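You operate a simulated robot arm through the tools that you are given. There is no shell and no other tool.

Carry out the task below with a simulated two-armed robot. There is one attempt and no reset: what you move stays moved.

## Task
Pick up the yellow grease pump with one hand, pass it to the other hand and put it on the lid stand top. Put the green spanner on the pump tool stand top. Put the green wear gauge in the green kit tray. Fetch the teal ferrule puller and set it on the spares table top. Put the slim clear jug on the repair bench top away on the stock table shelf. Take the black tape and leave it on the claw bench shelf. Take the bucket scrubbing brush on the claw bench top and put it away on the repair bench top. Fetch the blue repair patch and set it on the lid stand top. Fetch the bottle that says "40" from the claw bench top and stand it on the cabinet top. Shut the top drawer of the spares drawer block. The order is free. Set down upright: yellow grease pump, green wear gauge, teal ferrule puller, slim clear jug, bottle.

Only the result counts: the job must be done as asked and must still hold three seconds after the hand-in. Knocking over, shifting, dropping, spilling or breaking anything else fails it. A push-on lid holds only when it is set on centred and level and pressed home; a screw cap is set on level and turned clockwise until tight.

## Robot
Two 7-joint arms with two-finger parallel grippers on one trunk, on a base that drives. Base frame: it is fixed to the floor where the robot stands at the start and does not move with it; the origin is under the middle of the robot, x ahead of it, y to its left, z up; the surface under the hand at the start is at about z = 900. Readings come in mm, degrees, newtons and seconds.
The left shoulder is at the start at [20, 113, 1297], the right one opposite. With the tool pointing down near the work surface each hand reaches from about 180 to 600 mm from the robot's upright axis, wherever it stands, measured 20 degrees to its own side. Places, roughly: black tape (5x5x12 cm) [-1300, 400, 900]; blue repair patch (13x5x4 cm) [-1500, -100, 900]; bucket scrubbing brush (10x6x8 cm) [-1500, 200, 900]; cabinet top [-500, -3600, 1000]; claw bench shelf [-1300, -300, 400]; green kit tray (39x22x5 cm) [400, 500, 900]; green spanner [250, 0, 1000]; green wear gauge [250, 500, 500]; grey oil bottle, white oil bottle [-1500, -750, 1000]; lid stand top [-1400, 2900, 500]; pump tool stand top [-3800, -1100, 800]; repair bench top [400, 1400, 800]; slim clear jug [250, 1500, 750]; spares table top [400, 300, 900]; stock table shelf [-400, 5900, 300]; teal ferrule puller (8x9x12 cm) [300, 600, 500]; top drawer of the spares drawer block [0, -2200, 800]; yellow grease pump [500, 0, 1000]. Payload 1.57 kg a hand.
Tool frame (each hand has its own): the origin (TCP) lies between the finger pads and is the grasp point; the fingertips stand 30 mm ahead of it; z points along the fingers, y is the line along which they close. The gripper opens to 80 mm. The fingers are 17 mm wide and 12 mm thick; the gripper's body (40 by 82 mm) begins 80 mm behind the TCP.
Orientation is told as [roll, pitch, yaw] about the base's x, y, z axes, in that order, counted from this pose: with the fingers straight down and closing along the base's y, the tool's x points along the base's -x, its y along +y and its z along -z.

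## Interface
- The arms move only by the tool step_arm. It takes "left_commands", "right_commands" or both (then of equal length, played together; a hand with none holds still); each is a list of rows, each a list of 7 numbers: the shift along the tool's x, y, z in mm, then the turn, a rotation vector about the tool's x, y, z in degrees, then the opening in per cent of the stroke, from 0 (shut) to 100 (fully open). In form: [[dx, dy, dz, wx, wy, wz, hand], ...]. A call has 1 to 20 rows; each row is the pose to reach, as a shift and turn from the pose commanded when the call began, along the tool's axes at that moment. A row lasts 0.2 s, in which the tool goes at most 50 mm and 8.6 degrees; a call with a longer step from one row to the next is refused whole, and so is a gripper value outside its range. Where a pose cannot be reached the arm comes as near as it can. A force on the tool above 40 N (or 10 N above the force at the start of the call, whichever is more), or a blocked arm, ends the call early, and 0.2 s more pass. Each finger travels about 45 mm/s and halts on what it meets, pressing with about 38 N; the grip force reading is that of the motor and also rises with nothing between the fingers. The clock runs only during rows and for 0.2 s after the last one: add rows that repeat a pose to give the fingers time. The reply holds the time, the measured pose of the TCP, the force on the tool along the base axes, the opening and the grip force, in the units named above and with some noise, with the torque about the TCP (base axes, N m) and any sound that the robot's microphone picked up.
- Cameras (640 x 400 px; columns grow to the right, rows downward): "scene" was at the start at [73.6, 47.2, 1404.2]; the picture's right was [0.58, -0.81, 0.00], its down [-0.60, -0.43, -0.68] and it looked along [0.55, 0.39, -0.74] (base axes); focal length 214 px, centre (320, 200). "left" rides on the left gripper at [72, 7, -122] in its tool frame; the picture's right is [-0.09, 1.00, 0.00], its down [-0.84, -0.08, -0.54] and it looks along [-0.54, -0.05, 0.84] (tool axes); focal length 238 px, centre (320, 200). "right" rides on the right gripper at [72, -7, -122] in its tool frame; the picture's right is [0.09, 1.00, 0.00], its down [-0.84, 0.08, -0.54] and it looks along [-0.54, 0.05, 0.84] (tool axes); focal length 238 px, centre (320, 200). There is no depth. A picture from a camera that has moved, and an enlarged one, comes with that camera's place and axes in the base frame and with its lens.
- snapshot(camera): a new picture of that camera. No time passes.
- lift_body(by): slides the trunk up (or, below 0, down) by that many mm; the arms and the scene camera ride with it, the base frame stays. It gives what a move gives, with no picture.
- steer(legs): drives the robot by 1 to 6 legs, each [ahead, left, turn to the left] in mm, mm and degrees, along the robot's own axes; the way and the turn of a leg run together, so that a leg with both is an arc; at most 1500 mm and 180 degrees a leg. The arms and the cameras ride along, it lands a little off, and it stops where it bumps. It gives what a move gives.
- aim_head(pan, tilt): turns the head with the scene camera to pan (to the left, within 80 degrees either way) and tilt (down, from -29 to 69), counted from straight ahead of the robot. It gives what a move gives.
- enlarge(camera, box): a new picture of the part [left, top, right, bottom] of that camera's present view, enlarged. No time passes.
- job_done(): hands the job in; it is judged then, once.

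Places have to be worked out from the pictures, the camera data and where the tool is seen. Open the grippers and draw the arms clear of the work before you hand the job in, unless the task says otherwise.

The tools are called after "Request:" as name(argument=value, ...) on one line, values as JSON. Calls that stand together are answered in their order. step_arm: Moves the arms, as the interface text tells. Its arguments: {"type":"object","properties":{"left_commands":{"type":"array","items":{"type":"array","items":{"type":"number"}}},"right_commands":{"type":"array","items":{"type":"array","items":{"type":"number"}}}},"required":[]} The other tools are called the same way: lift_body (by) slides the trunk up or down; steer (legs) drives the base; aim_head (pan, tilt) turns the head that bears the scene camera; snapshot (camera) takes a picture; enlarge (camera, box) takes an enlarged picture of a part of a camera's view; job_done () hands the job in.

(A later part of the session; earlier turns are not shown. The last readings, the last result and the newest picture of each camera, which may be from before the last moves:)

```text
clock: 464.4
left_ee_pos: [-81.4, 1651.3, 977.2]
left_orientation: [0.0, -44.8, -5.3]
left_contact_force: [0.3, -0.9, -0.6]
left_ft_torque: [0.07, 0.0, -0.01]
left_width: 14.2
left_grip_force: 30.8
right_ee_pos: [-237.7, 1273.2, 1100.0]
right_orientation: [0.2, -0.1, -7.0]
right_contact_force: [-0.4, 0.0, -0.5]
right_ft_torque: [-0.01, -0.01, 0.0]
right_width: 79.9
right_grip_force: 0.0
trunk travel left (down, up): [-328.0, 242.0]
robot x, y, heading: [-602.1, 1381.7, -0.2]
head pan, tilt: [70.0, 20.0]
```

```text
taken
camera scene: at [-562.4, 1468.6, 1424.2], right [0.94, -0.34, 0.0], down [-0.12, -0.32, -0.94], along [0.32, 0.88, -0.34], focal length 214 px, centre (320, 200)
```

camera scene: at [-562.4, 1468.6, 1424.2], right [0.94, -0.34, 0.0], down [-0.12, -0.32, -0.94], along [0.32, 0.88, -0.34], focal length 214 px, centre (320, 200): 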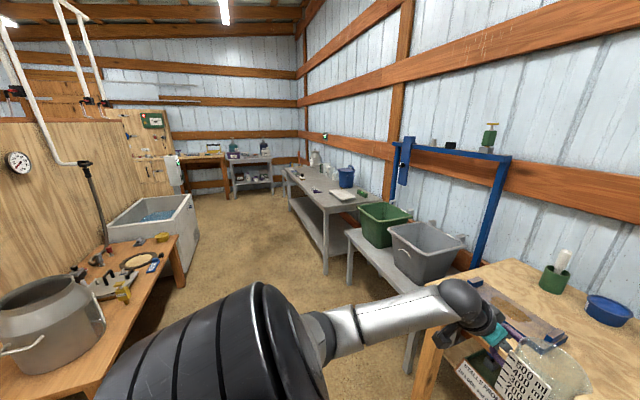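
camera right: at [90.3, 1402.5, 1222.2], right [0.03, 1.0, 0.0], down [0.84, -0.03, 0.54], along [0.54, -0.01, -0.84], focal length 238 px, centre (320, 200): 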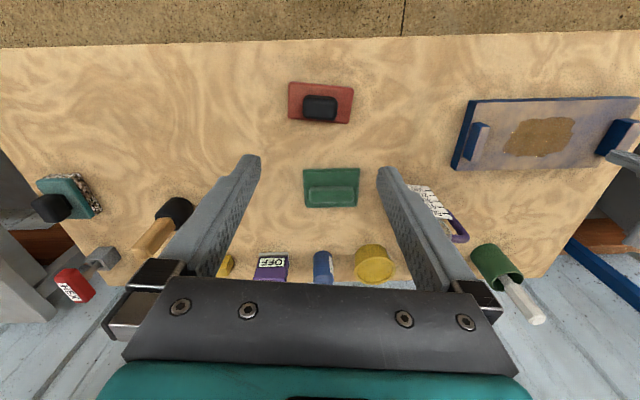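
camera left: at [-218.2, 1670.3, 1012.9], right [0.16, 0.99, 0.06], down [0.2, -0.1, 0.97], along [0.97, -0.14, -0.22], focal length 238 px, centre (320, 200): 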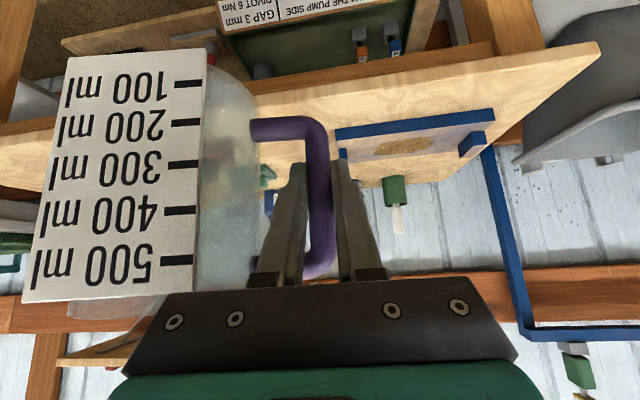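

I turn left to face +y and drive up the aisle toward the stock table at the far wall.

Request:
steer(legs=[[0, 0, 90], [1300, -80, 0], [1300, -80, 0]])

Request:
aim_head(pan=0, tilt=20)

Request:
snapshot(camera="scene")

Request:
snapshot(camera="left")

```text
clock: 480.9
left_ee_pos: [-730.1, 4491.2, 976.1]
left_orientation: [-0.1, -44.8, 85.3]
left_contact_force: [0.7, 0.0, -1.6]
left_ft_torque: [-0.01, 0.08, -0.01]
left_width: 14.4
left_grip_force: 30.5
right_ee_pos: [-351.6, 4337.6, 1099.5]
right_orientation: [0.3, 0.2, 83.6]
right_contact_force: [-0.5, -0.8, 0.0]
right_ft_torque: [0.01, 0.02, 0.02]
right_width: 80.1
right_grip_force: 0.0
trunk travel left (down, up): [-328.0, 242.0]
robot x, y, heading: [-449.9, 3970.7, 90.8]
head pan, tilt: [70.0, 20.0]
```

```text
clock: 482.3
left_ee_pos: [-730.5, 4491.2, 976.4]
left_orientation: [-0.1, -44.8, 85.3]
left_contact_force: [-0.1, -0.2, -0.3]
left_ft_torque: [-0.01, 0.08, 0.0]
left_width: 14.0
left_grip_force: 30.7
right_ee_pos: [-350.9, 4337.1, 1100.2]
right_orientation: [0.2, 0.0, 83.5]
right_contact_force: [-0.1, -0.2, -0.7]
right_ft_torque: [0.01, 0.03, -0.01]
right_width: 79.8
right_grip_force: 0.1
trunk travel left (down, up): [-328.0, 242.0]
robot x, y, heading: [-456.2, 3972.9, 90.8]
head pan, tilt: [0.0, 20.0]
```

```text
taken
camera scene: at [-455.6, 4075.8, 1424.2], right [1.0, 0.01, 0.0], down [0.0, -0.34, -0.94], along [-0.01, 0.94, -0.34], focal length 214 px, centre (320, 200)
```

scene: 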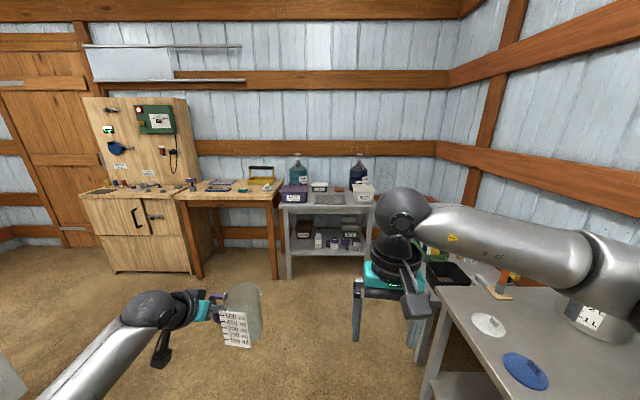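

```text
taken
camera left: at [-748.8, 4354.1, 1012.7], right [-0.99, 0.15, 0.06], down [0.09, 0.2, 0.97], along [0.13, 0.97, -0.22], focal length 238 px, centre (320, 200)
```

left: 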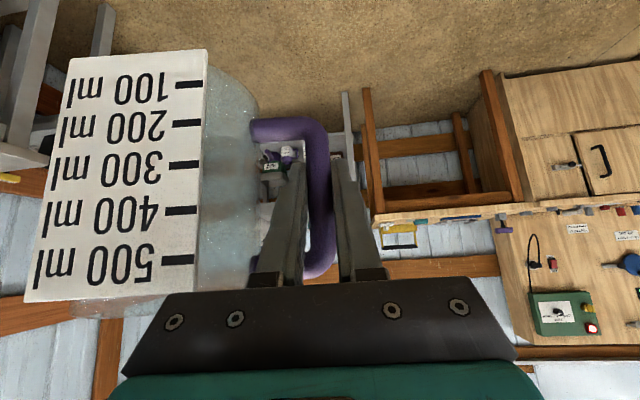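

Request:
enlarge(camera="scene", box=[260, 140, 400, 300])

```text
2.50 times, centred on (330, 220) of scene
camera zoom: at [-455.6, 4075.8, 1424.2], right [1.0, 0.01, 0.0], down [0.0, -0.34, -0.94], along [-0.01, 0.94, -0.34], focal length 536 px, centre (295, 150)
```

zoom: 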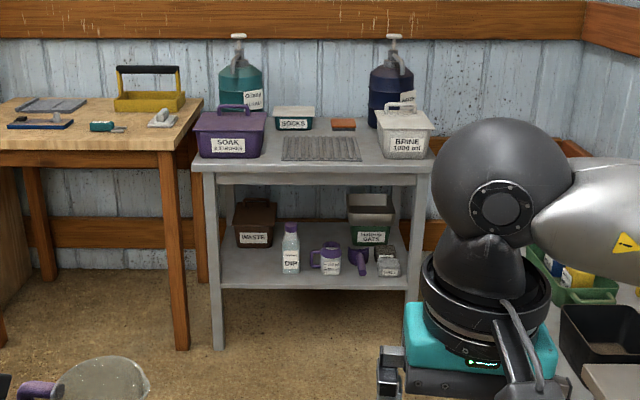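

The stock shelf is at z≈270, table front y≈5758; a free spot is at the front left, around (−606, 5882). I retract the right arm high, then drive to about (−440, 4950).

Request:
step_arm(right_commands=[[22, -15, -32, 0, 0, 0, 100], [43, -30, -63, 0, 0, 0, 100], [65, -45, -95, 0, 0, 0, 100], [86, -60, -126, 0, 0, 0, 100], [108, -75, -158, 0, 0, 0, 100], [130, -90, -190, 0, 0, 0, 100]])

Request:
steer(legs=[[980, 0, -0.8]])

Request:
lift_body(by=-328)

Request:
step_arm(left_commands=[[34, -5, 16, 0, 0, 0, 0], [69, -10, 33, 0, 0, 0, 0], [103, -15, 49, 0, 0, 0, 0], [137, -20, 65, 0, 0, 0, 0], [171, -25, 81, 0, 0, 0, 0], [206, -30, 98, 0, 0, 0, 0], [240, -35, 114, 0, 0, 0, 0], [240, -35, 114, 0, 0, 0, 0]])

Request:
snapshot(camera="scene")

Request:
snapshot(camera="left")

```text
clock: 483.7
left_ee_pos: [-729.1, 4489.5, 978.4]
left_orientation: [-0.1, -44.9, 85.3]
left_contact_force: [-0.9, -0.4, 0.2]
left_ft_torque: [0.02, 0.07, -0.02]
left_width: 14.0
left_grip_force: 30.1
right_ee_pos: [-274.0, 4195.9, 1290.1]
right_orientation: [0.3, 0.1, 83.6]
right_contact_force: [0.5, -0.1, 0.3]
right_ft_torque: [0.0, -0.01, -0.02]
right_width: 80.2
right_grip_force: 0.0
trunk travel left (down, up): [-328.0, 242.0]
robot x, y, heading: [-451.7, 3969.1, 90.6]
head pan, tilt: [0.0, 20.0]
```

```text
clock: 488.8
left_ee_pos: [-727.3, 5485.3, 977.9]
left_orientation: [-0.1, -44.9, 84.4]
left_contact_force: [0.3, -0.2, -0.6]
left_ft_torque: [0.01, 0.05, 0.0]
left_width: 14.3
left_grip_force: 30.5
right_ee_pos: [-275.9, 5185.7, 1290.9]
right_orientation: [0.3, 0.1, 82.6]
right_contact_force: [-0.6, 0.4, -0.4]
right_ft_torque: [-0.01, -0.02, -0.02]
right_width: 79.9
right_grip_force: 0.0
trunk travel left (down, up): [-328.0, 242.0]
robot x, y, heading: [-458.7, 4956.2, 89.9]
head pan, tilt: [0.0, 20.0]
```

```text
clock: 492.1
left_ee_pos: [-726.4, 5485.1, 650.4]
left_orientation: [-0.1, -44.7, 84.4]
left_contact_force: [-0.6, 0.0, -2.3]
left_ft_torque: [-0.02, 0.08, 0.02]
left_width: 14.5
left_grip_force: 30.4
right_ee_pos: [-275.4, 5186.4, 963.3]
right_orientation: [0.3, 0.0, 82.7]
right_contact_force: [0.6, 0.7, -0.1]
right_ft_torque: [-0.03, -0.03, 0.0]
right_width: 80.0
right_grip_force: 0.1
trunk travel left (down, up): [0.0, 570.0]
robot x, y, heading: [-457.4, 4960.3, 89.6]
head pan, tilt: [0.0, 20.0]
```

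```text
clock: 493.9
left_ee_pos: [-701.3, 5391.3, 399.9]
left_orientation: [0.0, -44.8, 84.3]
left_contact_force: [0.2, -0.1, -0.7]
left_ft_torque: [0.01, 0.05, 0.0]
left_width: 14.2
left_grip_force: 30.0
right_ee_pos: [-277.4, 5184.8, 962.3]
right_orientation: [0.3, 0.0, 82.7]
right_contact_force: [-0.1, -0.1, -0.8]
right_ft_torque: [0.01, -0.01, 0.0]
right_width: 80.0
right_grip_force: 0.0
trunk travel left (down, up): [0.0, 570.0]
robot x, y, heading: [-459.0, 4960.6, 89.8]
head pan, tilt: [0.0, 20.0]
```

```text
taken
camera scene: at [-458.6, 5066.2, 1096.2], right [1.0, 0.0, 0.0], down [0.0, -0.34, -0.94], along [0.0, 0.94, -0.34], focal length 214 px, centre (320, 200)
```

scene: 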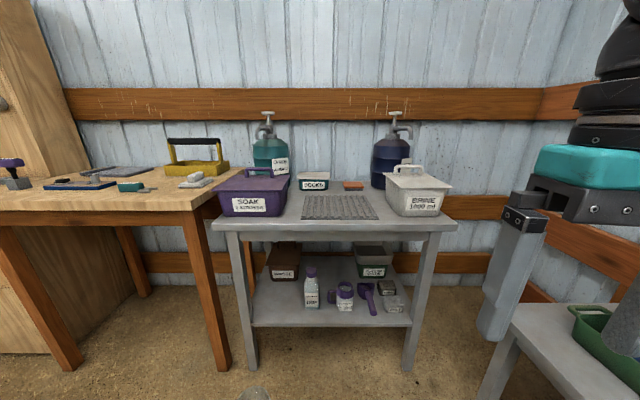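

```text
taken
camera left: at [-721.5, 5255.2, 434.7], right [-0.98, 0.16, 0.06], down [0.1, 0.2, 0.97], along [0.15, 0.97, -0.22], focal length 238 px, centre (320, 200)
```

left: 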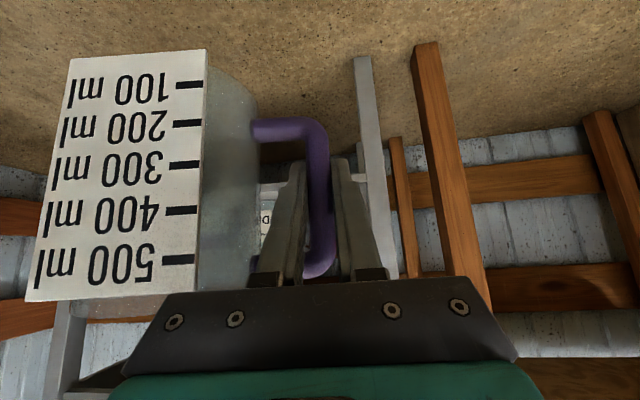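

The free shelf strip is x −738…−530 (leg to DIP bottle). To keep the wrist clear of the leg I turn the hand 20° to the left about vertical, then drive in.

Request:
step_arm(left_commands=[[0, 0, 0, -3.5, 0, -3.5, 0], [0, 0, 0, -7, 0, -7, 0], [0, 0, 0, -10.6, 0, -10.6, 0], [0, 0, 0, -14.1, 0, -14.1, 0], [0, 0, 0, -14.1, 0, -14.1, 0]])

Request:
steer(legs=[[200, -39, 0]])

Request:
snapshot(camera="left")

Request:
aim_head(pan=15, tilt=45)

Request:
snapshot(camera="scene")

```text
clock: 495.1
left_ee_pos: [-700.7, 5392.2, 399.9]
left_orientation: [0.1, -44.9, 104.5]
left_contact_force: [-0.6, 0.2, -0.5]
left_ft_torque: [-0.03, 0.08, 0.02]
left_width: 14.5
left_grip_force: 30.6
right_ee_pos: [-276.2, 5184.2, 961.7]
right_orientation: [0.2, 0.0, 82.7]
right_contact_force: [-0.3, 0.2, 0.1]
right_ft_torque: [0.03, 0.03, 0.01]
right_width: 79.8
right_grip_force: 0.1
trunk travel left (down, up): [0.0, 570.0]
robot x, y, heading: [-457.9, 4963.3, 89.8]
head pan, tilt: [0.0, 20.0]
```

```text
clock: 496.7
left_ee_pos: [-660.1, 5588.7, 400.6]
left_orientation: [0.0, -44.8, 104.3]
left_contact_force: [0.5, -0.8, -1.4]
left_ft_torque: [-0.02, 0.05, -0.04]
left_width: 14.2
left_grip_force: 30.5
right_ee_pos: [-237.5, 5380.7, 963.7]
right_orientation: [0.3, 0.0, 82.7]
right_contact_force: [-0.4, 0.4, 0.2]
right_ft_torque: [0.02, 0.0, -0.03]
right_width: 79.8
right_grip_force: 0.1
trunk travel left (down, up): [0.0, 570.0]
robot x, y, heading: [-419.0, 5155.1, 90.0]
head pan, tilt: [0.0, 20.0]
```

```text
taken
camera left: at [-634.8, 5453.6, 434.8], right [-0.98, -0.18, 0.07], down [0.02, 0.22, 0.97], along [-0.19, 0.96, -0.22], focal length 238 px, centre (320, 200)
```

left: 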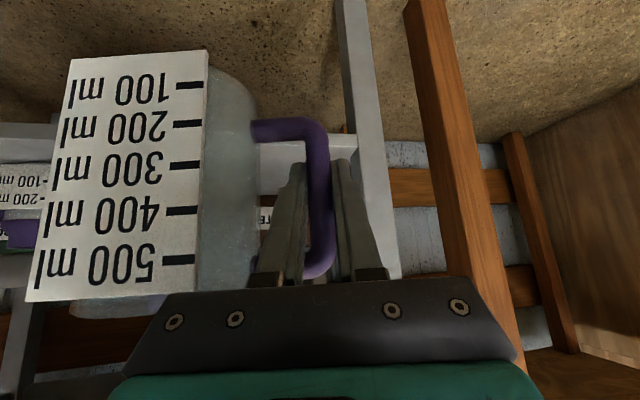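

```text
clock: 497.6
left_ee_pos: [-660.7, 5589.2, 399.8]
left_orientation: [0.0, -44.8, 104.3]
left_contact_force: [-0.4, 1.0, -1.1]
left_ft_torque: [-0.03, 0.06, -0.01]
left_width: 14.4
left_grip_force: 30.3
right_ee_pos: [-236.7, 5380.9, 962.2]
right_orientation: [0.3, 0.0, 82.7]
right_contact_force: [-0.5, 0.8, 0.0]
right_ft_torque: [0.02, -0.02, 0.0]
right_width: 79.6
right_grip_force: 0.0
trunk travel left (down, up): [0.0, 570.0]
robot x, y, heading: [-420.1, 5158.9, 90.0]
head pan, tilt: [15.0, 45.0]
```

```text
taken
camera scene: at [-440.4, 5248.1, 1057.6], right [0.97, 0.26, 0.0], down [0.18, -0.68, -0.71], along [-0.18, 0.68, -0.71], focal length 214 px, centre (320, 200)
```

scene: 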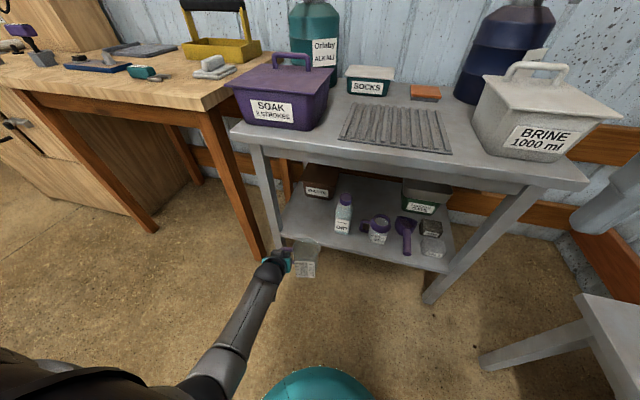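

Positions agree. I drive in 150 mm and check clearances.

Request:
steer(legs=[[150, 0, 0]])

Request:
enlarge(camera="scene", box=[220, 170, 440, 310])

Request:
snapshot(camera="left")

```text
clock: 498.9
left_ee_pos: [-660.9, 5737.4, 399.1]
left_orientation: [0.1, -44.8, 104.4]
left_contact_force: [0.3, 0.1, -1.1]
left_ft_torque: [0.02, 0.07, -0.01]
left_width: 14.1
left_grip_force: 30.8
right_ee_pos: [-236.2, 5531.3, 962.6]
right_orientation: [0.3, 0.0, 82.8]
right_contact_force: [0.1, -0.7, -0.5]
right_ft_torque: [0.03, -0.02, 0.01]
right_width: 80.0
right_grip_force: 0.1
trunk travel left (down, up): [0.0, 570.0]
robot x, y, heading: [-419.0, 5310.4, 90.0]
head pan, tilt: [15.0, 45.0]
```

```text
2.86 times, centred on (330, 240) of scene
camera zoom: at [-440.1, 5396.9, 1057.6], right [0.97, 0.26, 0.0], down [0.18, -0.68, -0.71], along [-0.18, 0.68, -0.71], focal length 613 px, centre (291, 86)
```

zoom: 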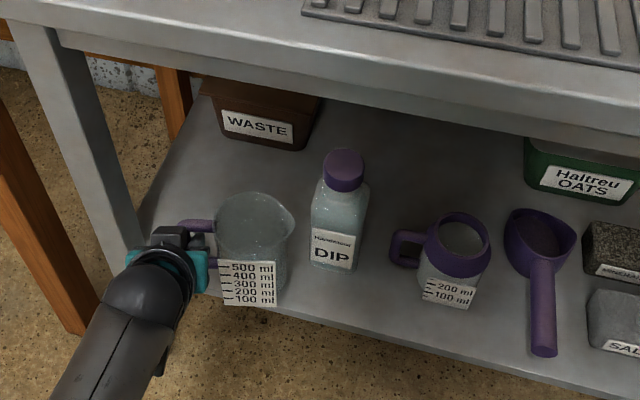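

```text
taken
camera left: at [-634.6, 5602.2, 434.7], right [-0.98, -0.18, 0.07], down [0.02, 0.22, 0.97], along [-0.19, 0.96, -0.22], focal length 238 px, centre (320, 200)
```

left: 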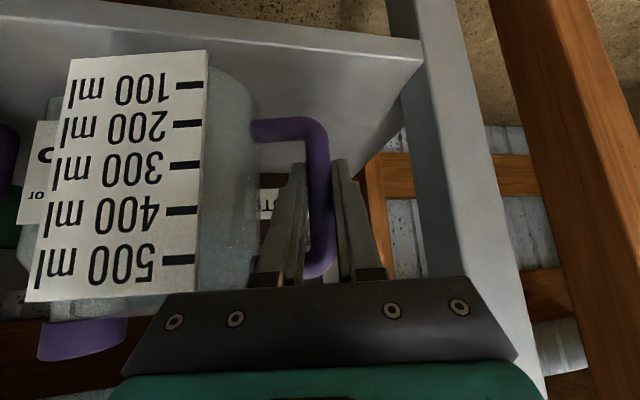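

Request:
steer(legs=[[138, 3, 0]])

Request:
enlarge(camera="scene", box=[180, 190, 440, 360])

Request:
snapshot(camera="left")

```text
clock: 500.2
left_ee_pos: [-663.7, 5875.2, 399.0]
left_orientation: [0.2, -44.8, 104.4]
left_contact_force: [-0.1, -0.3, -1.5]
left_ft_torque: [-0.02, 0.05, -0.01]
left_width: 14.5
left_grip_force: 30.4
right_ee_pos: [-238.8, 5668.6, 961.9]
right_orientation: [0.3, 0.1, 82.7]
right_contact_force: [-0.4, -0.4, 0.3]
right_ft_torque: [0.05, -0.02, -0.02]
right_width: 80.2
right_grip_force: 0.0
trunk travel left (down, up): [0.0, 570.0]
robot x, y, heading: [-417.8, 5447.0, 89.9]
head pan, tilt: [15.0, 45.0]
```

```text
2.35 times, centred on (310, 275) of scene
camera zoom: at [-442.6, 5535.0, 1057.6], right [0.97, 0.26, 0.0], down [0.18, -0.68, -0.71], along [-0.18, 0.68, -0.71], focal length 505 px, centre (344, 24)
```

zoom: 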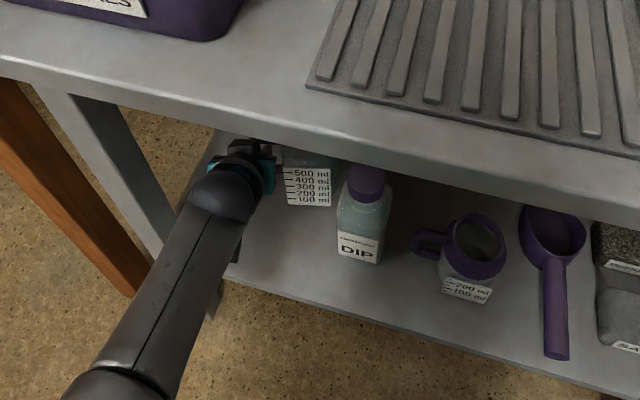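

```text
taken
camera left: at [-637.0, 5740.3, 434.7], right [-0.98, -0.18, 0.07], down [0.02, 0.23, 0.97], along [-0.19, 0.96, -0.22], focal length 238 px, centre (320, 200)
```

left: 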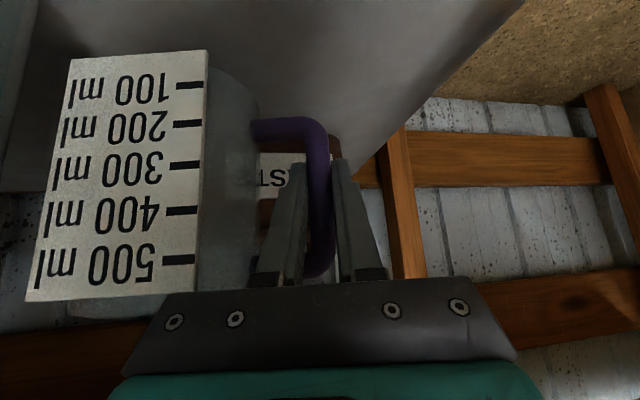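

Over the free spot. I lower the jug in steps.

Request:
step_arm(left_commands=[[10.6, 0, 10.6, 0, 0, 0, 0], [21.2, 0, 21.2, 0, 0, 0, 0], [31.8, 0, 31.8, 0, 0, 0, 0]])

Request:
step_arm(left_commands=[[2.1, 0, 2.1, 0, 0, 0, 0], [4.2, 0, 4.2, 0, 0, 0, 0]])

```text
clock: 501.1
left_ee_pos: [-664.8, 5879.5, 360.4]
left_orientation: [-0.1, -45.8, 104.4]
left_contact_force: [-4.0, 0.8, 22.3]
left_ft_torque: [0.3, -0.57, 0.02]
left_width: 14.6
left_grip_force: 30.7
right_ee_pos: [-238.6, 5667.8, 963.3]
right_orientation: [0.3, 0.0, 82.7]
right_contact_force: [-0.6, 0.9, 0.1]
right_ft_torque: [0.02, 0.01, 0.01]
right_width: 80.0
right_grip_force: 0.1
trunk travel left (down, up): [0.0, 570.0]
robot x, y, heading: [-422.8, 5445.2, 90.0]
head pan, tilt: [15.0, 45.0]
```

```text
clock: 501.6
left_ee_pos: [-663.6, 5877.8, 351.9]
left_orientation: [0.0, -45.4, 104.3]
left_contact_force: [-5.2, 2.9, 21.5]
left_ft_torque: [0.22, -0.68, 0.03]
left_width: 14.5
left_grip_force: 30.7
right_ee_pos: [-237.6, 5667.2, 963.1]
right_orientation: [0.3, -0.1, 82.6]
right_contact_force: [0.1, -0.2, -0.1]
right_ft_torque: [-0.01, 0.0, -0.01]
right_width: 80.0
right_grip_force: 0.0
trunk travel left (down, up): [0.0, 570.0]
robot x, y, heading: [-421.4, 5443.6, 89.5]
head pan, tilt: [15.0, 45.0]
```

Contact came earlier (shelf ≈293). I check the jug's attitude.

Request:
snapshot(camera="left")

Request:
enlarge(camera="scene", box=[240, 240, 380, 320])

```text
taken
camera left: at [-637.7, 5742.6, 386.1], right [-0.98, -0.18, 0.07], down [0.03, 0.21, 0.98], along [-0.19, 0.96, -0.21], focal length 238 px, centre (320, 200)
```

left: 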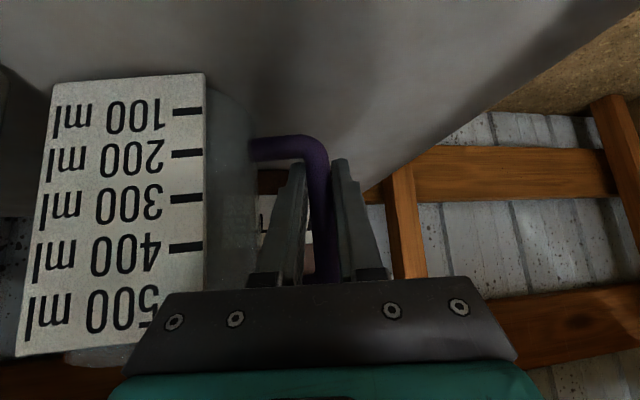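

```text
4.57 times, centred on (310, 280) of scene
camera zoom: at [-442.2, 5534.0, 1057.7], right [0.97, 0.26, 0.0], down [0.18, -0.68, -0.71], along [-0.18, 0.68, -0.71], focal length 980 px, centre (366, -166)
```

zoom: 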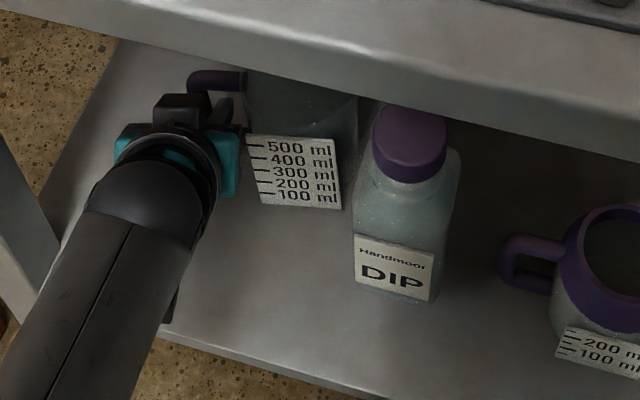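

The jug stands on the shelf, slid slightly in the grip. I relieve the downward force before opening.

Request:
step_arm(left_commands=[[-1.4, 0, -1.4, 0, 0, 0, 0], [-2.8, 0, -2.8, 0, 0, 0, 0]])

```text
clock: 502.2
left_ee_pos: [-662.3, 5875.2, 352.0]
left_orientation: [-0.1, -44.9, 104.3]
left_contact_force: [-0.1, 3.8, 9.9]
left_ft_torque: [0.42, -0.35, 0.06]
left_width: 14.3
left_grip_force: 30.3
right_ee_pos: [-239.0, 5668.8, 962.5]
right_orientation: [0.3, -0.1, 82.7]
right_contact_force: [-0.2, -0.7, -0.9]
right_ft_torque: [-0.02, -0.02, 0.03]
right_width: 80.0
right_grip_force: 0.1
trunk travel left (down, up): [0.0, 570.0]
robot x, y, heading: [-424.4, 5446.4, 89.8]
head pan, tilt: [15.0, 45.0]
```

Request:
step_arm(left_commands=[[-1.2, 0, -1.2, 0, 0, 0, 0], [-1.8, 0, -1.8, 0, 0, 0, 0]])

```text
clock: 502.9
left_ee_pos: [-662.8, 5873.1, 353.1]
left_orientation: [0.1, -44.5, 104.2]
left_contact_force: [0.6, 0.0, 1.5]
left_ft_torque: [0.09, -0.08, -0.04]
left_width: 14.1
left_grip_force: 29.9
right_ee_pos: [-238.5, 5667.8, 962.2]
right_orientation: [0.3, 0.0, 82.7]
right_contact_force: [-0.4, -0.1, 0.1]
right_ft_torque: [0.0, -0.03, -0.02]
right_width: 79.9
right_grip_force: 0.1
trunk travel left (down, up): [0.0, 570.0]
robot x, y, heading: [-420.1, 5443.1, 89.8]
head pan, tilt: [15.0, 45.0]
```

Unloaded. I open to 42 % and withdraw along the tool axis.

Request:
step_arm(left_commands=[[0, 0, 0, 0, 0, 0, 22], [0, 0, 0, 0, 0, 0, 28], [0, 0, 0, 0, 0, 0, 35], [0, 0, 0, 0, 0, 0, 41], [0, 0, 0, 0, 0, 0, 41], [0, 0, 0, 0, 0, 0, 41]])

Request:
snapshot(camera="left")

```text
clock: 504.2
left_ee_pos: [-663.0, 5875.8, 355.2]
left_orientation: [0.1, -44.8, 104.3]
left_contact_force: [0.7, 0.6, 0.0]
left_ft_torque: [0.01, 0.05, 0.0]
left_width: 32.7
left_grip_force: 0.1
right_ee_pos: [-238.2, 5669.4, 962.6]
right_orientation: [0.3, -0.1, 82.7]
right_contact_force: [-0.8, 0.0, 0.4]
right_ft_torque: [-0.02, -0.01, -0.02]
right_width: 79.8
right_grip_force: 0.1
trunk travel left (down, up): [0.0, 570.0]
robot x, y, heading: [-422.1, 5445.3, 89.6]
head pan, tilt: [15.0, 45.0]
```

```text
taken
camera left: at [-637.0, 5740.2, 390.7], right [-0.98, -0.18, 0.07], down [0.02, 0.23, 0.97], along [-0.19, 0.96, -0.22], focal length 238 px, centre (320, 200)
```

left: 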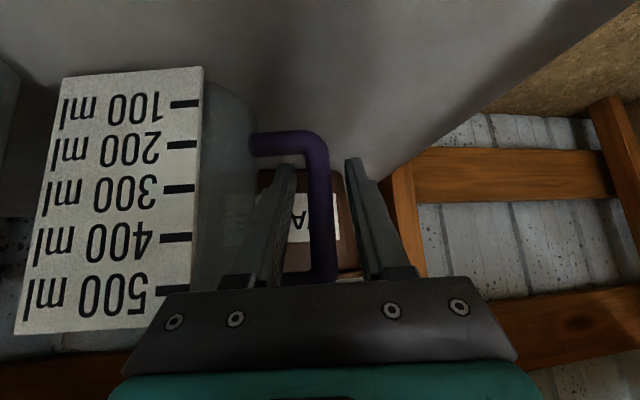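

Request:
step_arm(left_commands=[[0, 0, -12, 0, 0, 0, 41], [0, 0, -25, 0, 0, 0, 41], [0, 0, -40, 0, 0, 0, 41], [0, 0, -65, 0, 0, 0, 41], [0, 0, -95, 0, 0, 0, 41]])

Request:
snapshot(camera="left")

Request:
enlarge(camera="scene", box=[200, 200, 440, 340])

```text
clock: 505.4
left_ee_pos: [-646.4, 5811.5, 422.8]
left_orientation: [0.0, -44.8, 104.3]
left_contact_force: [-0.9, 0.0, 0.4]
left_ft_torque: [-0.02, -0.04, -0.03]
left_width: 32.8
left_grip_force: 0.1
right_ee_pos: [-239.1, 5668.9, 962.2]
right_orientation: [0.2, 0.0, 82.8]
right_contact_force: [-0.8, -0.3, -0.1]
right_ft_torque: [-0.03, -0.02, 0.05]
right_width: 80.1
right_grip_force: 0.0
trunk travel left (down, up): [0.0, 570.0]
robot x, y, heading: [-420.4, 5447.5, 89.9]
head pan, tilt: [15.0, 45.0]
```

```text
taken
camera left: at [-620.4, 5675.1, 457.9], right [-0.98, -0.18, 0.07], down [0.02, 0.23, 0.97], along [-0.19, 0.96, -0.22], focal length 238 px, centre (320, 200)
```

left: 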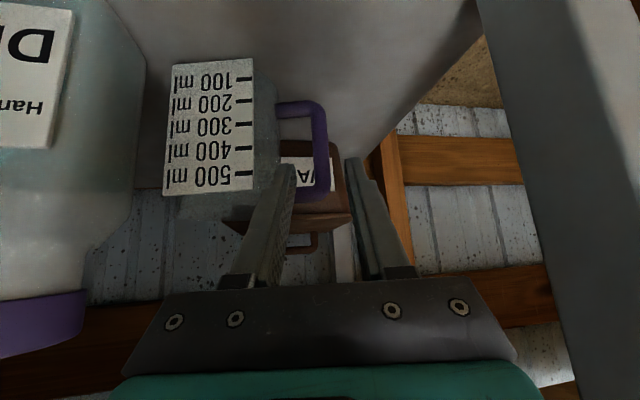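

```text
2.67 times, centred on (320, 270) of scene
camera zoom: at [-442.6, 5535.1, 1057.6], right [0.97, 0.26, 0.0], down [0.18, -0.68, -0.71], along [-0.18, 0.68, -0.71], focal length 572 px, centre (320, 13)
```

zoom: 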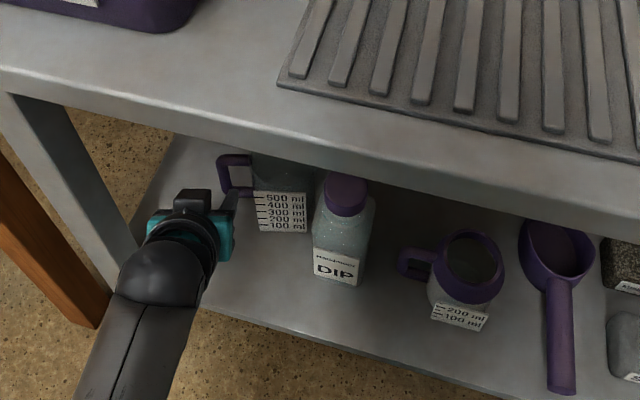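

The jug stands upright on the stock shelf. I back out, raise the trunk, and head back to the claw bench for the "40" bottle.

Request:
steer(legs=[[-450, 0, 0]])

Request:
lift_body(by=350)

Request:
steer(legs=[[-1400, 0, 0], [-1400, 0, 0]])

```text
clock: 508.2
left_ee_pos: [-647.9, 5362.4, 422.4]
left_orientation: [0.1, -44.8, 104.4]
left_contact_force: [0.8, 0.2, 0.4]
left_ft_torque: [-0.01, 0.0, 0.0]
left_width: 32.8
left_grip_force: 0.0
right_ee_pos: [-239.6, 5220.8, 961.8]
right_orientation: [0.2, -0.1, 82.7]
right_contact_force: [-0.6, -0.6, 0.3]
right_ft_torque: [0.0, 0.03, 0.01]
right_width: 80.1
right_grip_force: 0.1
trunk travel left (down, up): [0.0, 570.0]
robot x, y, heading: [-420.5, 4997.3, 89.9]
head pan, tilt: [15.0, 45.0]
```

```text
clock: 511.6
left_ee_pos: [-649.1, 5360.7, 772.5]
left_orientation: [0.1, -44.6, 104.4]
left_contact_force: [0.1, 1.1, 0.0]
left_ft_torque: [0.02, 0.01, 0.0]
left_width: 32.6
left_grip_force: 0.0
right_ee_pos: [-239.8, 5220.5, 1312.2]
right_orientation: [0.4, 0.1, 82.8]
right_contact_force: [-0.1, 0.1, -0.1]
right_ft_torque: [-0.02, -0.01, 0.0]
right_width: 80.1
right_grip_force: 0.0
trunk travel left (down, up): [-350.0, 220.0]
robot x, y, heading: [-422.9, 4995.6, 90.2]
head pan, tilt: [15.0, 45.0]
```

```text
clock: 525.1
left_ee_pos: [-641.7, 2567.7, 772.3]
left_orientation: [0.0, -44.8, 105.0]
left_contact_force: [-0.4, -0.6, -0.5]
left_ft_torque: [0.03, -0.02, -0.02]
left_width: 32.5
left_grip_force: 0.1
right_ee_pos: [-231.6, 2430.8, 1312.4]
right_orientation: [0.3, 0.0, 83.5]
right_contact_force: [-0.6, -0.5, 0.1]
right_ft_torque: [0.04, -0.01, 0.0]
right_width: 80.0
right_grip_force: 0.0
trunk travel left (down, up): [-350.0, 220.0]
robot x, y, heading: [-412.1, 2204.3, 90.7]
head pan, tilt: [15.0, 45.0]
```

Request:
steer(legs=[[-1400, 0, -0.7], [-1350, 0, 0]])

Request:
steer(legs=[[0, 0, 90]])

Request:
aim_head(pan=10, tilt=30)

Request:
snapshot(camera="scene")

```text
clock: 538.5
left_ee_pos: [-622.7, -193.2, 771.5]
left_orientation: [0.0, -44.8, 104.8]
left_contact_force: [0.0, 0.7, -0.4]
left_ft_torque: [0.01, -0.03, -0.01]
left_width: 32.7
left_grip_force: 0.0
right_ee_pos: [-212.0, -331.3, 1312.3]
right_orientation: [0.3, 0.1, 83.2]
right_contact_force: [0.8, -0.9, -1.1]
right_ft_torque: [0.03, 0.04, 0.01]
right_width: 80.1
right_grip_force: 0.0
trunk travel left (down, up): [-350.0, 220.0]
robot x, y, heading: [-394.8, -556.3, 90.2]
head pan, tilt: [15.0, 45.0]
```

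```text
clock: 542.7
left_ee_pos: [-759.1, -779.2, 773.2]
left_orientation: [0.1, -44.8, -166.2]
left_contact_force: [0.0, 0.5, 0.1]
left_ft_torque: [0.0, 0.01, 0.0]
left_width: 32.9
left_grip_force: 0.1
right_ee_pos: [-615.4, -371.9, 1312.0]
right_orientation: [0.3, 0.0, 172.4]
right_contact_force: [0.0, -0.3, -0.1]
right_ft_torque: [-0.04, 0.01, -0.03]
right_width: 79.7
right_grip_force: 0.0
trunk travel left (down, up): [-350.0, 220.0]
robot x, y, heading: [-394.7, -558.3, 179.4]
head pan, tilt: [15.0, 45.0]
```

```text
clock: 543.5
left_ee_pos: [-759.8, -779.0, 771.5]
left_orientation: [0.0, -44.8, -166.1]
left_contact_force: [-0.1, -0.1, 1.4]
left_ft_torque: [-0.02, 0.0, -0.01]
left_width: 32.9
left_grip_force: 0.0
right_ee_pos: [-615.7, -372.2, 1312.3]
right_orientation: [0.3, 0.0, 172.3]
right_contact_force: [-0.4, -0.2, 0.3]
right_ft_torque: [-0.01, -0.04, 0.02]
right_width: 80.2
right_grip_force: 0.0
trunk travel left (down, up): [-350.0, 220.0]
robot x, y, heading: [-390.6, -551.2, 179.4]
head pan, tilt: [10.0, 30.0]
```

```text
taken
camera scene: at [-493.4, -568.9, 1430.1], right [-0.16, 0.99, 0.0], down [0.49, 0.08, -0.87], along [-0.85, -0.14, -0.5], focal length 214 px, centre (320, 200)
```

scene: 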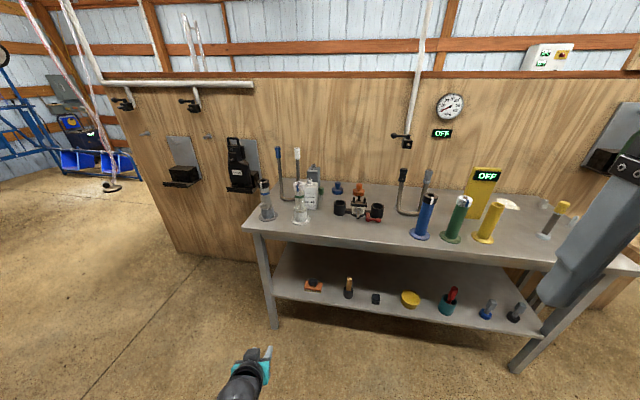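

Request:
enlarge(camera="scene", box=[220, 130, 400, 250])

Request:
enlarge(camera="scene", box=[245, 140, 345, 230])

```text
3.33 times, centred on (310, 190) of scene
camera zoom: at [-493.4, -568.9, 1430.1], right [-0.16, 0.99, 0.0], down [0.49, 0.08, -0.87], along [-0.85, -0.14, -0.5], focal length 715 px, centre (353, 233)
```

zoom: 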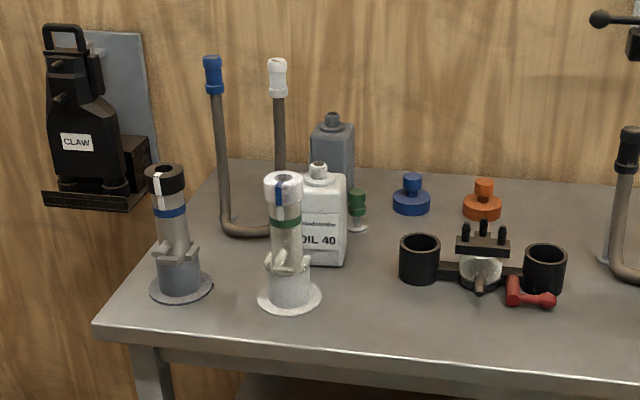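

```text
4.44 times, centred on (295, 185) of scene
camera zoom: at [-493.4, -568.9, 1430.1], right [-0.16, 0.99, 0.0], down [0.49, 0.08, -0.87], along [-0.85, -0.14, -0.5], focal length 953 px, centre (431, 267)
```

zoom: 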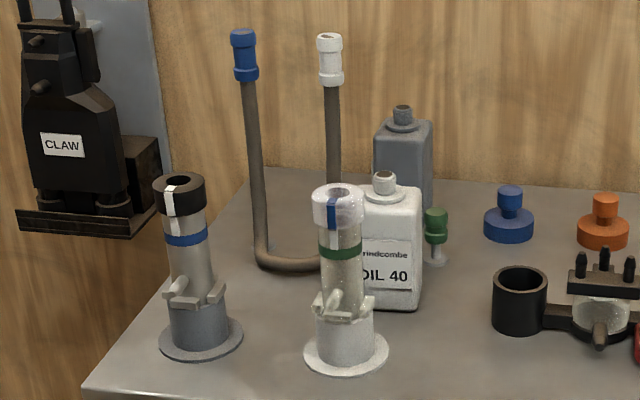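

The white "OIL 40" bottle stands behind the clear column; its cap is at about (−1442, −779, 966–985). I'll take it by the cap from above with the right hand. First I raise the left hand out of the way and approach.

Request:
step_arm(left_commands=[[-30, 0, -30, 0, 0, 0, 41], [-60, 0, -60, 0, 0, 0, 41], [-90, 0, -90, 0, 0, 0, 41], [-120, 0, -120, 0, 0, 0, 41], [-150, 0, -150, 0, 0, 0, 41], [-177, 0, -177, 0, 0, 0, 41]], right_commands=[[-20, 5, 15, 0, 0, -1, 100], [-45, 10, 30, 0, 0, -2, 100], [-75, 20, 45, 0, 0, -3, 100], [-105, 30, 60, 0, 0, -4, 100], [-135, 40, 70, 0, 0, -5, 100], [-165, 50, 80, 0, 0, -7, 100]])

Request:
steer(legs=[[0, 358, 0.6], [330, 0, 0]])

Request:
snapshot(camera="right")

Request:
snapshot(camera="scene")

```text
clock: 544.9
left_ee_pos: [-760.4, -778.8, 1023.5]
left_orientation: [0.0, -44.7, -166.1]
left_contact_force: [-0.4, -0.8, 0.2]
left_ft_torque: [-0.02, -0.01, -0.02]
left_width: 32.8
left_grip_force: 0.0
right_ee_pos: [-787.5, -399.9, 1231.5]
right_orientation: [0.3, 0.0, 179.4]
right_contact_force: [0.0, 0.3, -0.6]
right_ft_torque: [0.0, -0.01, -0.02]
right_width: 79.9
right_grip_force: 0.0
trunk travel left (down, up): [-350.0, 220.0]
robot x, y, heading: [-395.4, -554.3, 179.4]
head pan, tilt: [10.0, 30.0]
```

```text
clock: 548.9
left_ee_pos: [-1084.8, -1145.3, 1022.2]
left_orientation: [0.1, -44.8, -165.3]
left_contact_force: [0.1, -0.2, 0.6]
left_ft_torque: [-0.01, -0.03, 0.02]
left_width: 32.9
left_grip_force: 0.0
right_ee_pos: [-1115.2, -766.0, 1232.5]
right_orientation: [0.4, 0.0, -179.9]
right_contact_force: [-1.1, 0.3, -0.8]
right_ft_torque: [-0.03, -0.02, 0.01]
right_width: 80.1
right_grip_force: 0.1
trunk travel left (down, up): [-350.0, 220.0]
robot x, y, heading: [-724.6, -917.1, -179.9]
head pan, tilt: [10.0, 30.0]
```

```text
taken
camera right: at [-1042.6, -758.3, 1354.2], right [0.09, -1.0, 0.0], down [-0.84, -0.08, 0.54], along [-0.54, -0.05, -0.84], focal length 238 px, centre (320, 200)
```

right: 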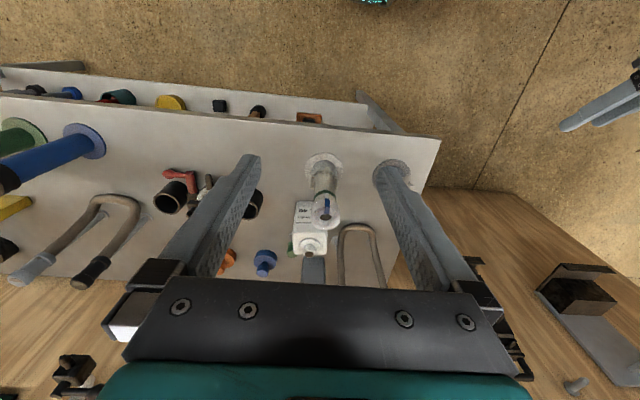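

```text
taken
camera scene: at [-821.5, -931.2, 1430.1], right [-0.18, 0.98, 0.0], down [0.49, 0.09, -0.87], along [-0.85, -0.15, -0.5], focal length 214 px, centre (320, 200)
```

scene: 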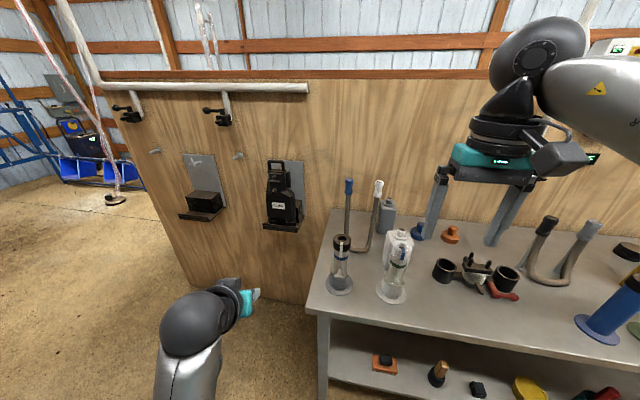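

Request:
steer(legs=[[168, 0, 0]])

Request:
step_arm(right_commands=[[-33, 2, 0, 0, 0, 0, 100], [-66, 4, 0, 0, 0, 0, 100], [-99, 6, 20, 0, 0, 0, 100], [-130, 9, 50, 0, 0, 0, 100]])

Request:
snapshot(camera="right")

Request:
enlarge(camera="scene", box=[300, 120, 500, 300])

```text
clock: 550.4
left_ee_pos: [-1254.2, -1144.7, 1022.5]
left_orientation: [0.1, -44.6, -165.4]
left_contact_force: [-1.2, 0.0, -0.5]
left_ft_torque: [-0.01, -0.01, 0.07]
left_width: 32.7
left_grip_force: 0.0
right_ee_pos: [-1284.3, -767.0, 1232.9]
right_orientation: [0.3, 0.1, 180.1]
right_contact_force: [0.0, -0.1, 0.2]
right_ft_torque: [-0.01, -0.02, 0.02]
right_width: 80.0
right_grip_force: 0.1
trunk travel left (down, up): [-350.0, 220.0]
robot x, y, heading: [-891.8, -916.9, -179.8]
head pan, tilt: [10.0, 30.0]
```

```text
clock: 551.4
left_ee_pos: [-1253.4, -1145.3, 1022.5]
left_orientation: [0.1, -44.8, -165.4]
left_contact_force: [0.0, 0.5, -0.2]
left_ft_torque: [0.02, -0.01, -0.01]
left_width: 33.2
left_grip_force: 0.0
right_ee_pos: [-1415.6, -776.8, 1183.1]
right_orientation: [0.3, 0.0, -180.0]
right_contact_force: [-0.2, -0.7, 0.0]
right_ft_torque: [0.0, -0.02, 0.01]
right_width: 80.3
right_grip_force: 0.0
trunk travel left (down, up): [-350.0, 220.0]
robot x, y, heading: [-890.6, -917.7, -179.9]
head pan, tilt: [10.0, 30.0]
```

```text
taken
camera right: at [-1342.2, -768.2, 1304.3], right [0.09, -1.0, 0.0], down [-0.84, -0.08, 0.54], along [-0.54, -0.05, -0.84], focal length 238 px, centre (320, 200)
```

right: 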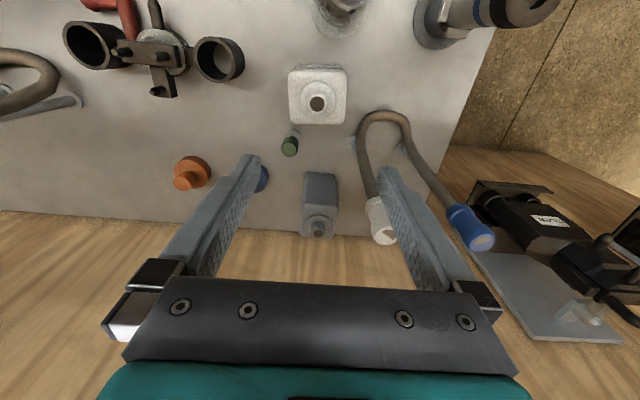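

```text
2.22 times, centred on (400, 210) of scene
camera zoom: at [-990.4, -931.9, 1430.1], right [-0.18, 0.98, 0.0], down [0.49, 0.09, -0.87], along [-0.85, -0.15, -0.5], focal length 477 px, centre (142, 178)
```

zoom: 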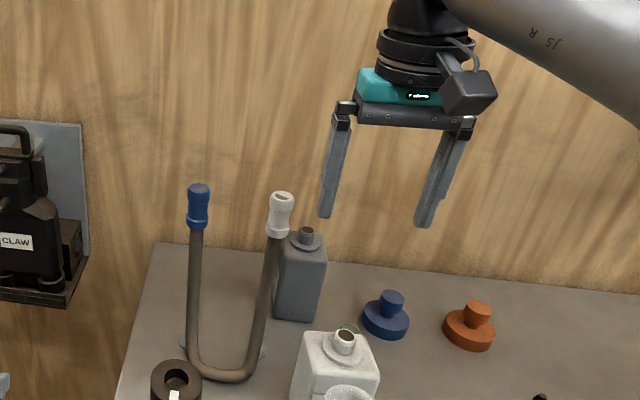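

Request:
enlarge(camera="right", box=[270, 50, 370, 140])

```text
4.44 times, centred on (320, 95) of right
camera zoom: at [-1342.2, -768.2, 1304.3], right [0.09, -1.0, 0.0], down [-0.84, -0.08, 0.54], along [-0.54, -0.05, -0.84], focal length 1059 px, centre (320, 667)
```

zoom: 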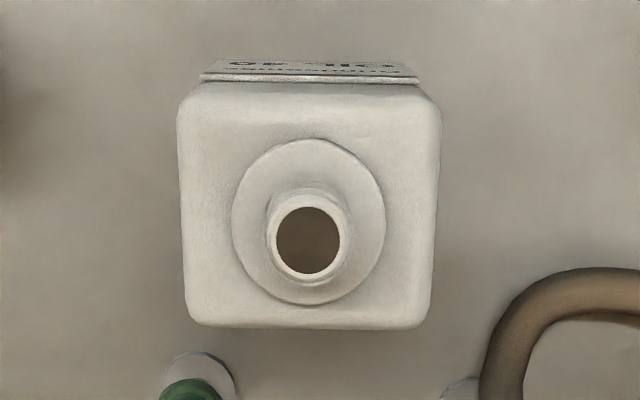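

The bottle's open neck is at (−1400, −771), mouth z≈1004, 24 mm wide. I centre the hand over it and descend part way.

Request:
step_arm(right_commands=[[8, -3, 30, 0, 0, 0, 80], [15, -6, 65, 0, 0, 0, 70], [15, -6, 100, 0, 0, 0, 70], [15, -6, 120, 0, 0, 0, 70]])

Request:
snapshot(camera="right")

Request:
enlarge(camera="scene", box=[300, 160, 460, 300])

```text
clock: 552.4
left_ee_pos: [-1253.9, -1145.6, 1022.9]
left_orientation: [0.1, -44.8, -165.4]
left_contact_force: [0.0, -0.5, -0.5]
left_ft_torque: [0.02, 0.0, -0.01]
left_width: 32.7
left_grip_force: 0.1
right_ee_pos: [-1400.2, -770.2, 1061.9]
right_orientation: [0.4, -0.1, -179.9]
right_contact_force: [-0.5, -0.8, 0.6]
right_ft_torque: [0.04, -0.04, 0.0]
right_width: 55.8
right_grip_force: 0.0
trunk travel left (down, up): [-350.0, 220.0]
robot x, y, heading: [-888.7, -916.1, -180.0]
head pan, tilt: [10.0, 30.0]
```

```text
taken
camera right: at [-1326.3, -762.2, 1183.4], right [0.09, -1.0, 0.0], down [-0.84, -0.07, 0.54], along [-0.54, -0.05, -0.84], focal length 238 px, centre (320, 200)
```

right: 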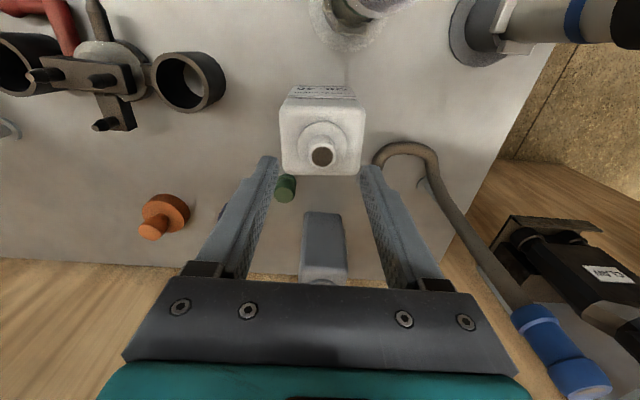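

```text
2.86 times, centred on (380, 230) of scene
camera zoom: at [-989.9, -931.4, 1430.2], right [-0.18, 0.98, 0.0], down [0.49, 0.09, -0.87], along [-0.85, -0.15, -0.5], focal length 613 px, centre (149, 114)
```

zoom: 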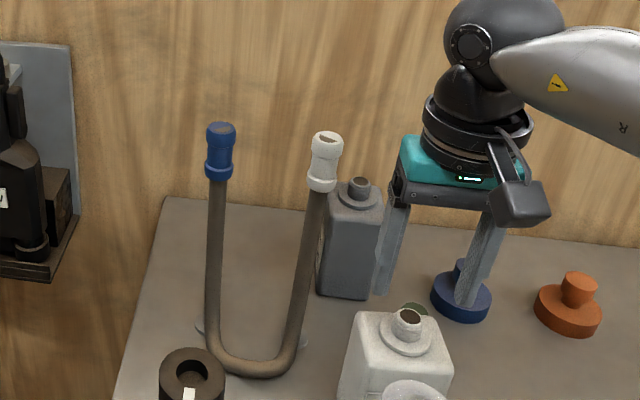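

Perfectly aligned. I descend to TCP z≈1013 and close on the neck.

Request:
step_arm(right_commands=[[0, 0, 25, 0, 0, 0, 65], [0, 0, 42, 0, 0, 0, 65], [0, 0, 48, 0, 0, 0, 65]])

Request:
snapshot(camera="right")

Request:
enlarge(camera="scene", box=[300, 160, 460, 300])

```text
clock: 553.2
left_ee_pos: [-1253.8, -1144.2, 1021.3]
left_orientation: [-0.1, -44.9, -165.4]
left_contact_force: [-0.7, 0.0, 0.2]
left_ft_torque: [-0.02, -0.04, -0.03]
left_width: 33.0
left_grip_force: 0.2
right_ee_pos: [-1399.2, -770.2, 1015.4]
right_orientation: [0.3, 0.0, -180.1]
right_contact_force: [0.3, 0.4, -0.7]
right_ft_torque: [0.02, 0.03, 0.02]
right_width: 51.8
right_grip_force: 0.0
trunk travel left (down, up): [-350.0, 220.0]
robot x, y, heading: [-889.4, -917.6, -179.8]
head pan, tilt: [10.0, 30.0]
```

```text
taken
camera right: at [-1326.3, -762.1, 1136.2], right [0.09, -1.0, 0.0], down [-0.84, -0.08, 0.54], along [-0.54, -0.05, -0.84], focal length 238 px, centre (320, 200)
```

right: 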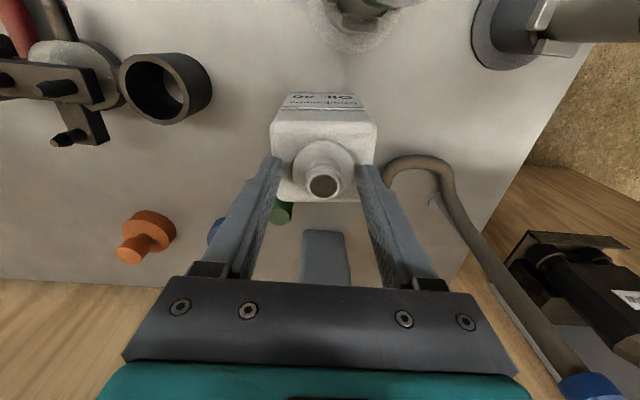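

```text
2.86 times, centred on (380, 230) of scene
camera zoom: at [-989.9, -931.5, 1430.2], right [-0.18, 0.98, 0.0], down [0.49, 0.09, -0.87], along [-0.85, -0.15, -0.5], focal length 613 px, centre (149, 114)
```

zoom: 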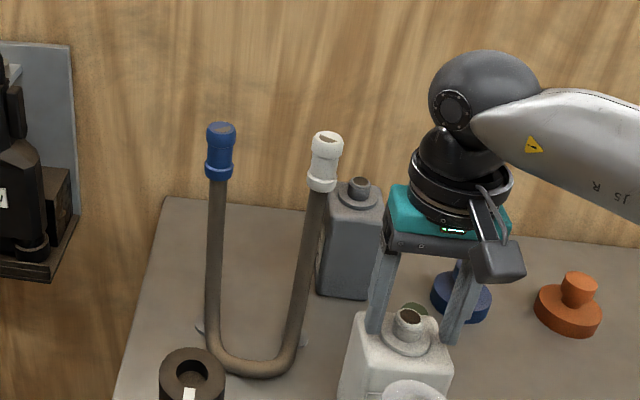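

Request:
step_arm(right_commands=[[0, 0, 1, 0, 0, 0, 50], [0, 0, 1, 0, 0, 0, 30], [0, 0, 1, 0, 0, 0, 15], [0, 0, 1, 0, 0, 0, 0], [0, 0, 1, 0, 0, 0, 0], [0, 0, 1, 0, 0, 0, 0]])

Request:
snapshot(camera="right")

```text
clock: 554.6
left_ee_pos: [-1253.8, -1145.9, 1023.1]
left_orientation: [0.0, -44.8, -165.5]
left_contact_force: [0.6, -1.0, 0.4]
left_ft_torque: [-0.02, -0.02, -0.03]
left_width: 32.9
left_grip_force: 0.1
right_ee_pos: [-1398.8, -771.2, 1014.8]
right_orientation: [0.4, -0.2, -180.0]
right_contact_force: [0.4, -2.5, 3.7]
right_ft_torque: [-0.24, -0.02, -0.01]
right_width: 43.2
right_grip_force: 37.8
trunk travel left (down, up): [-350.0, 220.0]
robot x, y, heading: [-889.5, -918.1, -180.0]
head pan, tilt: [10.0, 30.0]
```

```text
taken
camera right: at [-1326.1, -763.0, 1135.9], right [0.09, -1.0, 0.0], down [-0.84, -0.07, 0.54], along [-0.54, -0.05, -0.84], focal length 238 px, centre (320, 200)
```

right: 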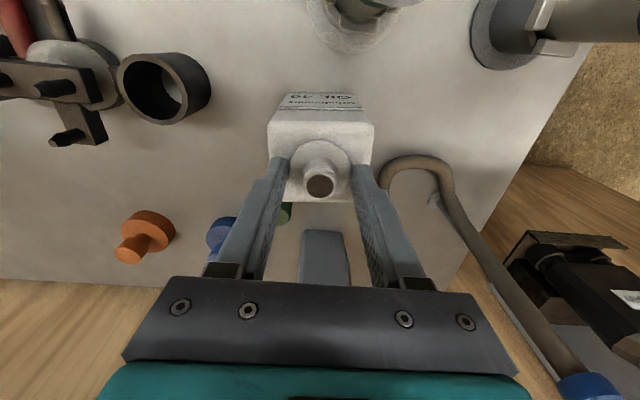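

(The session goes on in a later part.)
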